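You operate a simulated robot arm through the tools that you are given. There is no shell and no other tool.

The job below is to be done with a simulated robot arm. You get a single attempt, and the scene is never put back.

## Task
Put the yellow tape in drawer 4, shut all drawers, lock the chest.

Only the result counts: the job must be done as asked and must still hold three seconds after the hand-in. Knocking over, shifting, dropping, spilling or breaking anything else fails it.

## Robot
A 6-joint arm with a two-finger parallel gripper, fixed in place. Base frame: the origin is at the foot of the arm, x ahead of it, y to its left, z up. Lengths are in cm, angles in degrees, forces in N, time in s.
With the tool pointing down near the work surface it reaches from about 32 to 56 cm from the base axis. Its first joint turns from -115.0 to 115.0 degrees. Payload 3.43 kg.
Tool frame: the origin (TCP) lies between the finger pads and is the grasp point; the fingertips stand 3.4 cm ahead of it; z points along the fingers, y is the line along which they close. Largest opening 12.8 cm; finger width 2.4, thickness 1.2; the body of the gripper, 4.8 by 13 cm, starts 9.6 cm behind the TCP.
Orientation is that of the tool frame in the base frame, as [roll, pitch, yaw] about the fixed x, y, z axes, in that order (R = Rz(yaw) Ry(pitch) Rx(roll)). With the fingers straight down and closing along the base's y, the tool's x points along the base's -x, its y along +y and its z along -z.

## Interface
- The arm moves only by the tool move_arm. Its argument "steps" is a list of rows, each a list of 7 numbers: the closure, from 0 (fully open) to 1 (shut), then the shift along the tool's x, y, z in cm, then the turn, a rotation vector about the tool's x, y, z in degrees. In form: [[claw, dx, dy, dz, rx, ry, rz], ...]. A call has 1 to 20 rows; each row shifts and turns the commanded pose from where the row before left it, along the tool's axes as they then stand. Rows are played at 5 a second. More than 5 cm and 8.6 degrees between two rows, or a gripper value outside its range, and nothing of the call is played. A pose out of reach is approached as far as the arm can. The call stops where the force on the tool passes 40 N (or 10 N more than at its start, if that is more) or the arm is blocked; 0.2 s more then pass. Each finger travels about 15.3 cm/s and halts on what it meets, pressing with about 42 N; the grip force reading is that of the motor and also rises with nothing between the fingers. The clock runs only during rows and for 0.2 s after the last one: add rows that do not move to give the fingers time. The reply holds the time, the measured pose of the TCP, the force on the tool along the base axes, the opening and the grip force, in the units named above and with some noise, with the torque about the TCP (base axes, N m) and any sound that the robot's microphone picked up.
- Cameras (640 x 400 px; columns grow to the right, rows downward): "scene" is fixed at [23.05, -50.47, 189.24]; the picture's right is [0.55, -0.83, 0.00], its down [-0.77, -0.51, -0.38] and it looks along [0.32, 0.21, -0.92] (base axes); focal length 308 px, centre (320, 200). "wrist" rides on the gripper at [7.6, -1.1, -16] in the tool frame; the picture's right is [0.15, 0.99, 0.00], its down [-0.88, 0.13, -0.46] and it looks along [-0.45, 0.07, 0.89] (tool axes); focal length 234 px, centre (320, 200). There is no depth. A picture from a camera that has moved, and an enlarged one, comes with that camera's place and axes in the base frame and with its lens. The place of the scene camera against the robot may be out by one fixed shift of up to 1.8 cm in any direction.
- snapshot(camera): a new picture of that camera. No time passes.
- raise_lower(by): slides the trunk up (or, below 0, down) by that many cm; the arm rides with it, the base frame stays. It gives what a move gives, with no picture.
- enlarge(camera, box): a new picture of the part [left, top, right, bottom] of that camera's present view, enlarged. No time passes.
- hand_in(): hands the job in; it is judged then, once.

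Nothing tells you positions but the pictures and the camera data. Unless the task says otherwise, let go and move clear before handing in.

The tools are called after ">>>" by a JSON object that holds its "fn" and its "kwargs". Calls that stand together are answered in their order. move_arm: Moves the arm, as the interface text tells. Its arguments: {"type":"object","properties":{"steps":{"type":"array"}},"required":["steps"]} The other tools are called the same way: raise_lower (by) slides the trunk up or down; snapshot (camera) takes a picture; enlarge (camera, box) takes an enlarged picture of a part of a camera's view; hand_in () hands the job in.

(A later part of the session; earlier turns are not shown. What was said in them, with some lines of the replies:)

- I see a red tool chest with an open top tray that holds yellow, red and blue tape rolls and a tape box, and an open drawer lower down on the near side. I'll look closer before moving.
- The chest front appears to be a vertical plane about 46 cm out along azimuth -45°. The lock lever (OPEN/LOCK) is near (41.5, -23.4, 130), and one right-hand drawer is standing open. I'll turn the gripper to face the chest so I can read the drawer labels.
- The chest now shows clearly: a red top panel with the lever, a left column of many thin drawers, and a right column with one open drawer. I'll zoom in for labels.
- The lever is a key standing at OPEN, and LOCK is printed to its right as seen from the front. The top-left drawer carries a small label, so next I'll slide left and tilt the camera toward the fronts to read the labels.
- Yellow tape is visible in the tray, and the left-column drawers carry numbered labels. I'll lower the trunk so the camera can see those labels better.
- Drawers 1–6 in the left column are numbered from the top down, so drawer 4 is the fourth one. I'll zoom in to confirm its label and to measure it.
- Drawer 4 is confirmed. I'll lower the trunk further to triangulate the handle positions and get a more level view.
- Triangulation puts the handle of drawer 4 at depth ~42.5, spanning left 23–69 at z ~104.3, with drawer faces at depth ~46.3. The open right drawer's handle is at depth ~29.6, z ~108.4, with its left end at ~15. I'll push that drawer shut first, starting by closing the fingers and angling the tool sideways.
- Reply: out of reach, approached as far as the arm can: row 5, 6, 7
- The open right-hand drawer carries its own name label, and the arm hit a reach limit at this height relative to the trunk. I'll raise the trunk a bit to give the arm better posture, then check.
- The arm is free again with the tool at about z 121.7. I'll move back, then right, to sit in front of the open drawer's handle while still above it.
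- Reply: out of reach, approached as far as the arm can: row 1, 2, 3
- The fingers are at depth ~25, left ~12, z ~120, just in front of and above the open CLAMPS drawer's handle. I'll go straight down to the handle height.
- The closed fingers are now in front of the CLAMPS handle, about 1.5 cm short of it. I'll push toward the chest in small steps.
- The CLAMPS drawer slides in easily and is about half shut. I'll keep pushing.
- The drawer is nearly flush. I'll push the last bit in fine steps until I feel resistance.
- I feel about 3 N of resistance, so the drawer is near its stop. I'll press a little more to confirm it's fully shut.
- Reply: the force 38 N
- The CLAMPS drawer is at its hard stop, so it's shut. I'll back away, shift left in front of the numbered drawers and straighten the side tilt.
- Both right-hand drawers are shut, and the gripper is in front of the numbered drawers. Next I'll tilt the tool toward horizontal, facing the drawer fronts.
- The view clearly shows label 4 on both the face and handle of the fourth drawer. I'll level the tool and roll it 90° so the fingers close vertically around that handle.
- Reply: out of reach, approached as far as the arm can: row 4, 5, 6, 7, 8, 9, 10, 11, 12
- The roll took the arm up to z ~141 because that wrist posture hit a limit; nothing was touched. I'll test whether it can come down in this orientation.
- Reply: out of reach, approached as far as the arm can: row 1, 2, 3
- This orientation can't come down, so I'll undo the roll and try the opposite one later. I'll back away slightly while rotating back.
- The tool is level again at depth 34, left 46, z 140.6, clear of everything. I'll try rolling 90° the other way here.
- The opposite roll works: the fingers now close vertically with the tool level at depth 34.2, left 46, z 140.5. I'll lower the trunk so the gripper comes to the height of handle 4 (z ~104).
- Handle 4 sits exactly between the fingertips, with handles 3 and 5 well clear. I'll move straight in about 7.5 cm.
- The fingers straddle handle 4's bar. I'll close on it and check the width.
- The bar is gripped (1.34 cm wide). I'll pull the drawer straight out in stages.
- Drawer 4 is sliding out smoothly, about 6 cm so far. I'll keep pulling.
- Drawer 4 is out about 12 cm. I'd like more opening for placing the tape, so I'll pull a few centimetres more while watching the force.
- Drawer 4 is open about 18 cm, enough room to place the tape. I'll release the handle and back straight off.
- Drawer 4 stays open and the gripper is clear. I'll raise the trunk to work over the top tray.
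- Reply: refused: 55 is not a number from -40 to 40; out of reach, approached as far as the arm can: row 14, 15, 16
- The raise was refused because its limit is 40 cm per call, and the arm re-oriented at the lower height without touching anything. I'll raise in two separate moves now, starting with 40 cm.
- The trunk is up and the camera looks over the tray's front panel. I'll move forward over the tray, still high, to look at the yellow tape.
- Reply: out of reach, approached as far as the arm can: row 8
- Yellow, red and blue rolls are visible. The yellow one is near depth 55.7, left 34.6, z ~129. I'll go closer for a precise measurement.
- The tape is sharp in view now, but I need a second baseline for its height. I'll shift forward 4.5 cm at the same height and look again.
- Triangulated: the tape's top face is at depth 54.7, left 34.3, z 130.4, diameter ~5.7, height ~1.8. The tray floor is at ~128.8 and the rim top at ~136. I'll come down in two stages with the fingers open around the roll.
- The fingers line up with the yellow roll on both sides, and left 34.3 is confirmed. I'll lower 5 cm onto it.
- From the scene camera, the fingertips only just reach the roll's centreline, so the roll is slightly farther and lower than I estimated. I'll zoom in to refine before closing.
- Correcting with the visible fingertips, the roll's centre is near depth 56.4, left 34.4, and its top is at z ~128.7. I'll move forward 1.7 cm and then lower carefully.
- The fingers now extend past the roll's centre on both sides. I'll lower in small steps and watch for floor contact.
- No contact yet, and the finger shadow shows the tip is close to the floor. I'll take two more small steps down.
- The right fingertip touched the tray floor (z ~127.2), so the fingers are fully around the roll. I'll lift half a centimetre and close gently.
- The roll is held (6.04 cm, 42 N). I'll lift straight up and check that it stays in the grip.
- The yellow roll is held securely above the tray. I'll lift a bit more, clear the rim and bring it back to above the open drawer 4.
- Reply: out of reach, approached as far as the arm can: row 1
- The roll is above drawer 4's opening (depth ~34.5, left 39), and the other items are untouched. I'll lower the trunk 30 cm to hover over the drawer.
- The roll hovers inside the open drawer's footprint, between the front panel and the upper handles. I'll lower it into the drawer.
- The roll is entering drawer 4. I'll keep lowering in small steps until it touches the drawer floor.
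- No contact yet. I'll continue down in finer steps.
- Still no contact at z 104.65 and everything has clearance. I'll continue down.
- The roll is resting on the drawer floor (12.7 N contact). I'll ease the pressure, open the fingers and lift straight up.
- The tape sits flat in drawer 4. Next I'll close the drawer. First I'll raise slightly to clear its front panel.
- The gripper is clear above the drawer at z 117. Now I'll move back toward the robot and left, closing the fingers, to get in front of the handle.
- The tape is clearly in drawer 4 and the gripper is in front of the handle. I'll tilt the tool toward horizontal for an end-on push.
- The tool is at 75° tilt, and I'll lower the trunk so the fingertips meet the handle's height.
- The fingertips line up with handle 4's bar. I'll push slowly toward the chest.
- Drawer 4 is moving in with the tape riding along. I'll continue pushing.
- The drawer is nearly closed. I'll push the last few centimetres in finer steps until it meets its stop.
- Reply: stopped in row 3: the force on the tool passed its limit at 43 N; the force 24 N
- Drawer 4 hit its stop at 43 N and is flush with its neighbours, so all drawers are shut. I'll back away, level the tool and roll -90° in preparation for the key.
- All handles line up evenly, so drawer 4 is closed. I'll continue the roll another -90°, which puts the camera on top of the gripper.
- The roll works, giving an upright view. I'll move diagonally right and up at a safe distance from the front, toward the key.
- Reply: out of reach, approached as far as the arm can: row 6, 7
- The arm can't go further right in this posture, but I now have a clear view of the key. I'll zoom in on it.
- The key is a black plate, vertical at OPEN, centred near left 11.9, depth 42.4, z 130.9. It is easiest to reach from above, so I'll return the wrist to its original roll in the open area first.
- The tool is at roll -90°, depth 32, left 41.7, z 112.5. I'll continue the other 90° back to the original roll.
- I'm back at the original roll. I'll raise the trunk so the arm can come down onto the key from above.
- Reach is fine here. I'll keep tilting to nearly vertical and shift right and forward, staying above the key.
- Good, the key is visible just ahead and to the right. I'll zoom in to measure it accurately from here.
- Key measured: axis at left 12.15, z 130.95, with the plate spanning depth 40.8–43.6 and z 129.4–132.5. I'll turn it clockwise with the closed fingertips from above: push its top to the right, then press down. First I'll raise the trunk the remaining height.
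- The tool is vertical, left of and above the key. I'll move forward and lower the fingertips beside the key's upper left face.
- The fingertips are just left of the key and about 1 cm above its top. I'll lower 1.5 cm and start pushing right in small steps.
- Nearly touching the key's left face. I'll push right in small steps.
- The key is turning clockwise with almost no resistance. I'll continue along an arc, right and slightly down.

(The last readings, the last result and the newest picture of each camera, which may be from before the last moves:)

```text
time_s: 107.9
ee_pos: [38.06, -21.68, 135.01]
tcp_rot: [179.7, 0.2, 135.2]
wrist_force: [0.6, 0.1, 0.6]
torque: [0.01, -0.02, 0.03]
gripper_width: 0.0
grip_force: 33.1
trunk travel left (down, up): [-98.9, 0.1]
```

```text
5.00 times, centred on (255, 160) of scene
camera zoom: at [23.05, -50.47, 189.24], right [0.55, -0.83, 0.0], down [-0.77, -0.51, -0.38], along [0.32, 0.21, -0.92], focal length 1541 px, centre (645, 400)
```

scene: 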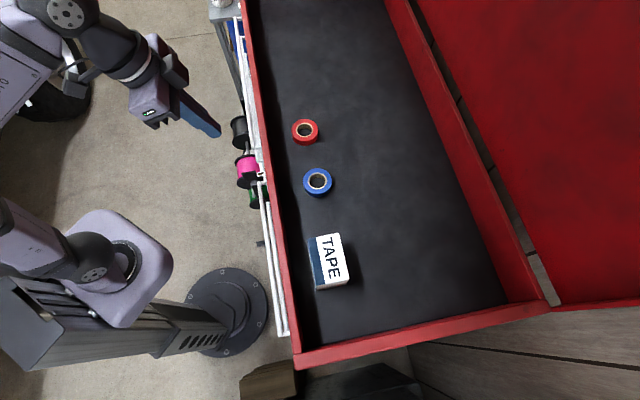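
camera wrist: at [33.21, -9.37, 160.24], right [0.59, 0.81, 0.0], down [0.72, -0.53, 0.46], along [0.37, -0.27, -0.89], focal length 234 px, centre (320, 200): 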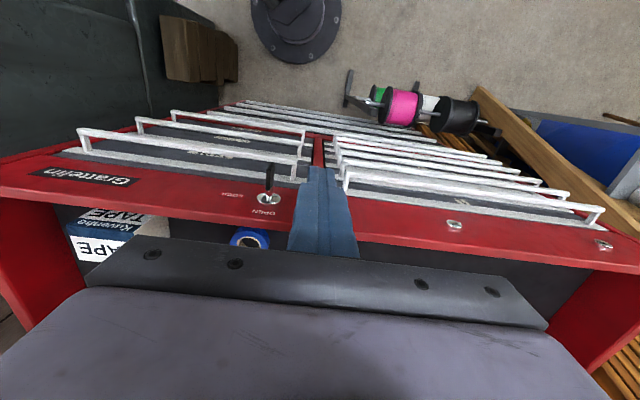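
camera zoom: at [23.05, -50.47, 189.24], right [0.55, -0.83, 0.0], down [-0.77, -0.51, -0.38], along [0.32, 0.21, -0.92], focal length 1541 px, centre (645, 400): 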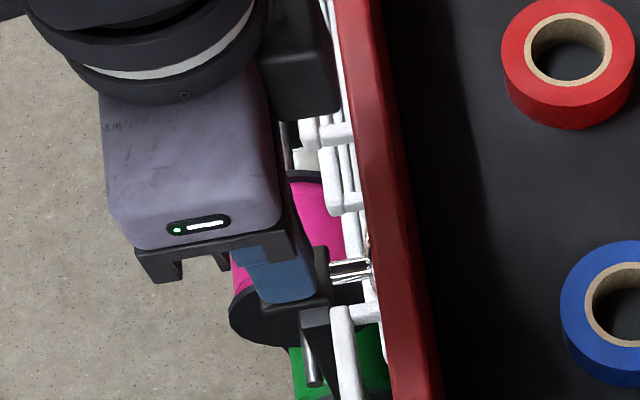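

The key plate is now almost horizontal, toward LOCK. I'll press down gently to finish the turn.

>>> {"fn": "move_arm", "kwargs": {"steps": [[1, 0, -0.3, 0.2, 0, 0, 0], [1, 0, -0.2, 0.15, 0, 0, 0], [1, 0, 0, 0.1, 0, 0, 0], [1, 0, 0, 0.1, 0, 0, 0], [1, 0, 0, 0, 0, 0, 0]]}}

>>> {"fn": "enlarge", "kwargs": {"camera": "wrist", "box": [200, 120, 400, 270]}}

>>> {"fn": "enlarge", "kwargs": {"camera": "scene", "box": [210, 120, 300, 200]}}

```text
time_s: 109.1
ee_pos: [37.73, -21.95, 134.55]
tcp_rot: [179.7, 0.3, 135.1]
wrist_force: [1.1, -2.0, 5.5]
torque: [-0.03, 0.06, 0.01]
gripper_width: 0.0
grip_force: 32.7
trunk travel left (down, up): [-98.9, 0.1]
```

```text
2.67 times, centred on (300, 195) of wrist
camera zoom: at [31.55, -17.38, 150.49], right [0.59, 0.81, 0.0], down [0.71, -0.53, 0.46], along [0.37, -0.27, -0.89], focal length 624 px, centre (373, 213)
```

zoom: 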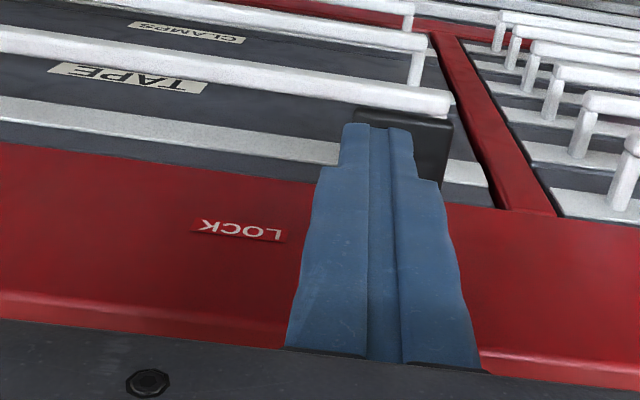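

```text
5.00 times, centred on (255, 160) of scene
camera zoom: at [23.05, -50.47, 189.24], right [0.55, -0.83, 0.0], down [-0.77, -0.51, -0.38], along [0.32, 0.21, -0.92], focal length 1541 px, centre (645, 400)
```

zoom: 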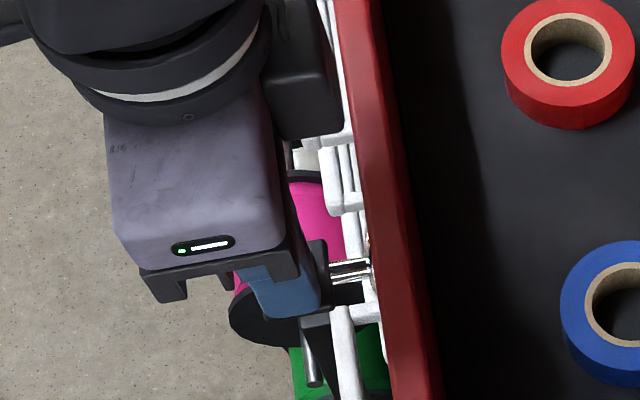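

There's about 5.5 N of contact and the plate looks horizontal. I'll press a touch more to make sure it's at its stop.

>>> {"fn": "move_arm", "kwargs": {"steps": [[1, 0, -0.2, 0.1, 0, 0, 0], [1, 0, 0, 0.15, 0, 0, 0], [1, 0, 0, 0, 0, 0, 0]]}}

>>> {"fn": "enlarge", "kwargs": {"camera": "wrist", "box": [200, 120, 400, 270]}}

```text
time_s: 109.9
ee_pos: [37.82, -22.0, 134.53]
tcp_rot: [179.7, 0.7, 135.3]
wrist_force: [7.2, -0.3, 35.2]
torque: [0.29, 0.07, -0.11]
gripper_width: 0.0
grip_force: 33.2
trunk travel left (down, up): [-98.9, 0.1]
```

```text
2.67 times, centred on (300, 195) of wrist
camera zoom: at [31.41, -17.29, 150.43], right [0.59, 0.81, 0.0], down [0.71, -0.53, 0.47], along [0.38, -0.27, -0.88], focal length 624 px, centre (373, 213)
```

zoom: 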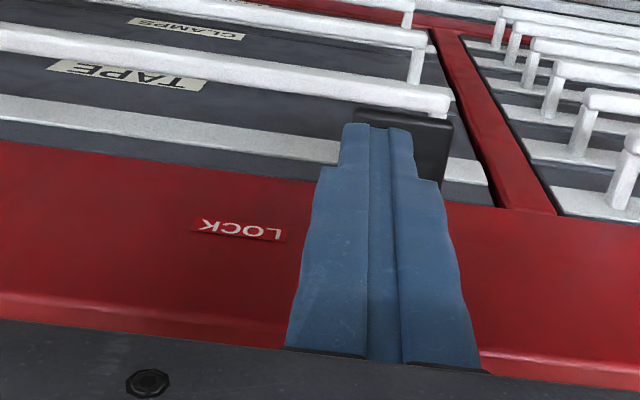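

It's at a hard stop (35 N on the right half of the plate). I'll lift off and look at the key from above.

>>> {"fn": "move_arm", "kwargs": {"steps": [[1, 0, 0, -1, 0, 0, 0], [1, 0, 0, -2, 0, 0, 0], [1, 0, 2, -3, 0, 0, 0], [1, 2, 3, -2, 0, 0, 0], [1, 3, 3, 0, 0, 0, 0]]}}

>>> {"fn": "snapshot", "kwargs": {"camera": "wrist"}}

>>> {"fn": "enlarge", "kwargs": {"camera": "wrist", "box": [200, 120, 330, 240]}}

>>> {"fn": "enlarge", "kwargs": {"camera": "scene", "box": [210, 120, 300, 200]}}

```text
time_s: 111.1
ee_pos: [39.58, -12.86, 142.24]
tcp_rot: [179.8, 0.3, 135.2]
wrist_force: [-0.4, 0.2, 0.3]
torque: [-0.03, -0.01, -0.01]
gripper_width: 0.0
grip_force: 33.6
trunk travel left (down, up): [-98.9, 0.1]
```

```text
taken
camera wrist: at [33.42, -8.16, 158.29], right [0.59, 0.81, 0.0], down [0.71, -0.53, 0.46], along [0.37, -0.27, -0.89], focal length 234 px, centre (320, 200)
```

wrist: 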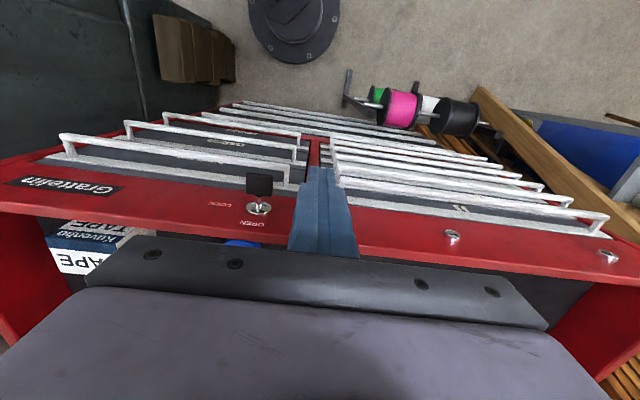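

```text
3.33 times, centred on (265, 180) of wrist
camera zoom: at [33.42, -8.16, 158.29], right [0.59, 0.81, 0.0], down [0.71, -0.53, 0.46], along [0.37, -0.27, -0.89], focal length 781 px, centre (503, 267)
```

zoom: 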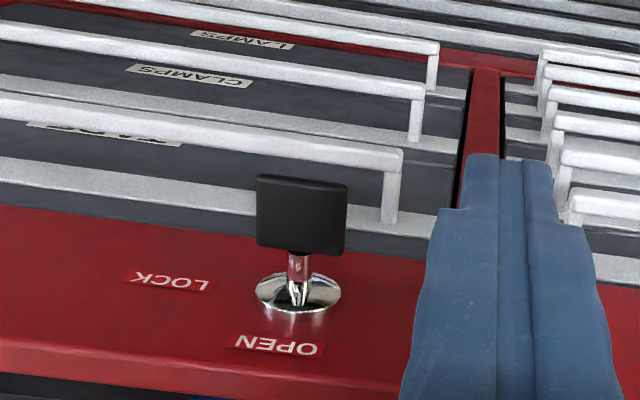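

```text
5.00 times, centred on (255, 160) of scene
camera zoom: at [23.05, -50.47, 189.24], right [0.55, -0.83, 0.0], down [-0.77, -0.51, -0.38], along [0.32, 0.21, -0.92], focal length 1541 px, centre (645, 400)
```

zoom: 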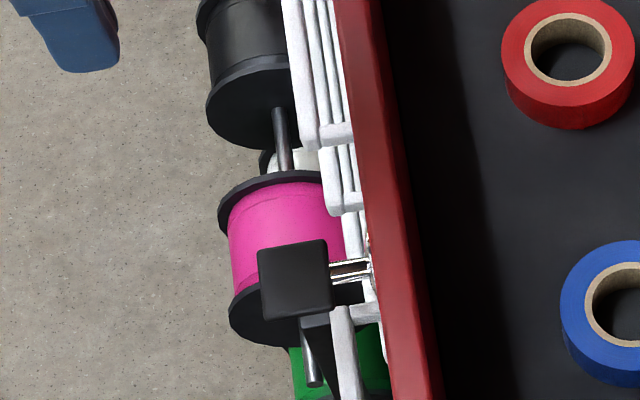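

The key plate now lies horizontal in the LOCK position. I'll check that all drawer handles are flush before handing in.

>>> {"fn": "enlarge", "kwargs": {"camera": "scene", "box": [200, 0, 320, 130]}}

>>> {"fn": "enlarge", "kwargs": {"camera": "scene", "box": [220, 160, 340, 360]}}

>>> {"fn": "enlarge", "kwargs": {"camera": "wrist", "box": [40, 80, 340, 240]}}

>>> {"fn": "enlarge", "kwargs": {"camera": "wrist", "box": [310, 80, 630, 260]}}

```text
3.08 times, centred on (260, 65) of scene
camera zoom: at [23.05, -50.47, 189.24], right [0.55, -0.83, 0.0], down [-0.77, -0.51, -0.38], along [0.32, 0.21, -0.92], focal length 948 px, centre (505, 615)
```

zoom: 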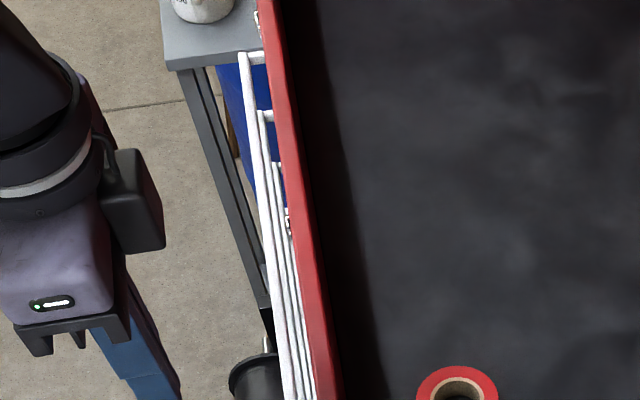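

```text
2.00 times, centred on (280, 260) of scene
camera zoom: at [23.05, -50.47, 189.24], right [0.55, -0.83, 0.0], down [-0.77, -0.51, -0.38], along [0.32, 0.21, -0.92], focal length 616 px, centre (400, 80)
```

zoom: 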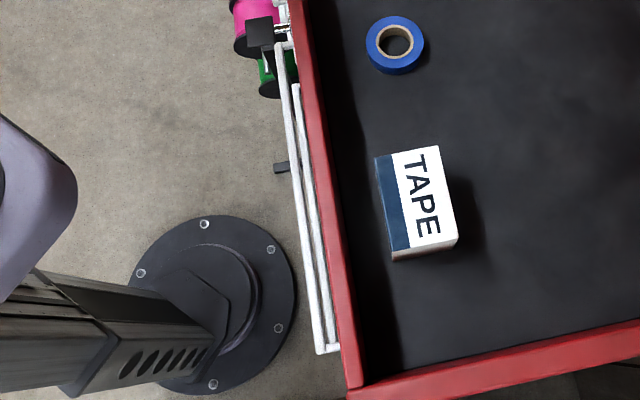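

```text
2.13 times, centred on (190, 160) of wrist
camera zoom: at [33.42, -8.16, 158.29], right [0.59, 0.81, 0.0], down [0.71, -0.53, 0.46], along [0.37, -0.27, -0.89], focal length 500 px, centre (597, 285)
```

zoom: 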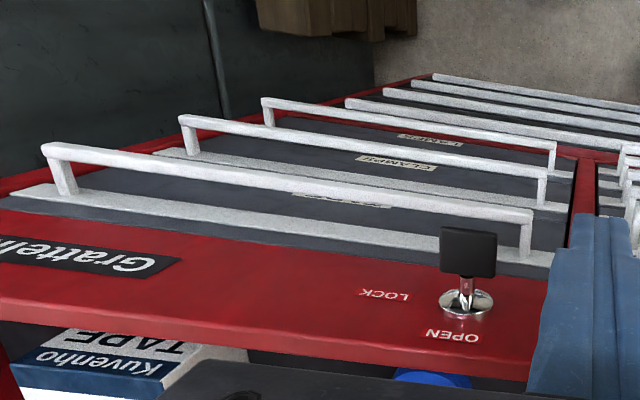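

```text
2.00 times, centred on (470, 170) of wrist
camera zoom: at [33.42, -8.16, 158.29], right [0.59, 0.81, 0.0], down [0.71, -0.53, 0.46], along [0.37, -0.27, -0.89], focal length 468 px, centre (20, 260)
```

zoom: 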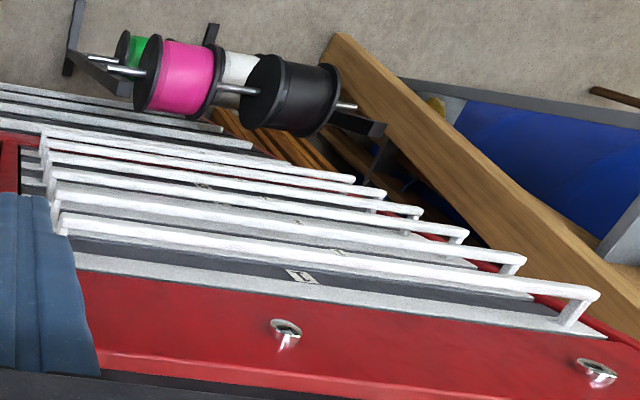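

All handles are evenly flush, the key is at LOCK, and the red and blue rolls and the box are untouched. I'll move the arm a bit further clear before handing in.

>>> {"fn": "move_arm", "kwargs": {"steps": [[1, 2.5, 2, 0, 0, 0, 0], [1, 2.5, 2, 0, 0, 0, 0], [1, 0, 0, 0, 0, 0, 0], [1, 0, 0, 0, 0, 0, 0], [1, 0, 0, 0, 0, 0, 0]]}}

>>> {"fn": "snapshot", "kwargs": {"camera": "wrist"}}

>>> {"fn": "snapshot", "kwargs": {"camera": "scene"}}

```text
time_s: 112.3
ee_pos: [38.99, -6.79, 142.3]
tcp_rot: [179.8, 0.1, 135.2]
wrist_force: [-0.1, 0.0, -0.3]
torque: [0.05, 0.01, 0.01]
gripper_width: 0.0
grip_force: 33.0
trunk travel left (down, up): [-98.9, 0.1]
```

```text
taken
camera wrist: at [32.76, -2.2, 158.25], right [0.59, 0.81, 0.0], down [0.71, -0.53, 0.46], along [0.37, -0.27, -0.89], focal length 234 px, centre (320, 200)
```

wrist: 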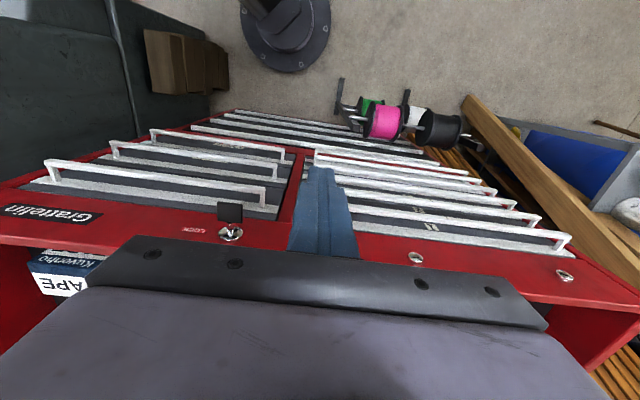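

```text
taken
```

scene: 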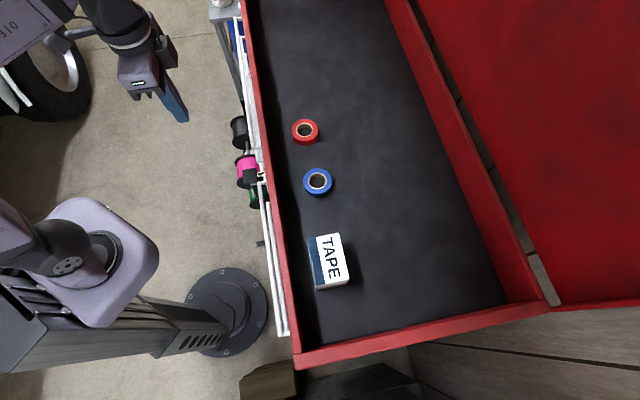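

The yellow tape is in drawer 4, all drawers are shut, and the key sits horizontal at LOCK. The arm is clear and the other items haven't moved, so I'm handing in.

>>> {"fn": "hand_in", "kwargs": {}}

```text
The job is handed in.
```

The yellow tape is in drawer 4, every drawer is shut, and the chest is locked. I've handed the job in, but the hand-in reply didn't say whether it passed.

- **Tape:** I placed the roll flat on the floor of drawer 4 (labelled 4 on its face and handle) and let go before closing it.
- **Drawers:** I pushed drawer 4 and the CLAMPS drawer, which had been left open, in until each hit its stop. In the final pictures all the handles line up flush.
- **Lock:** I turned the key clockwise from OPEN to LOCK until it stopped.
- **Other items:** The red and blue rolls and the tape box look unmoved in the final pictures, and the arm was clear at hand-in.

I left the chest's lid open, since the task only asked for the drawers to be shut.
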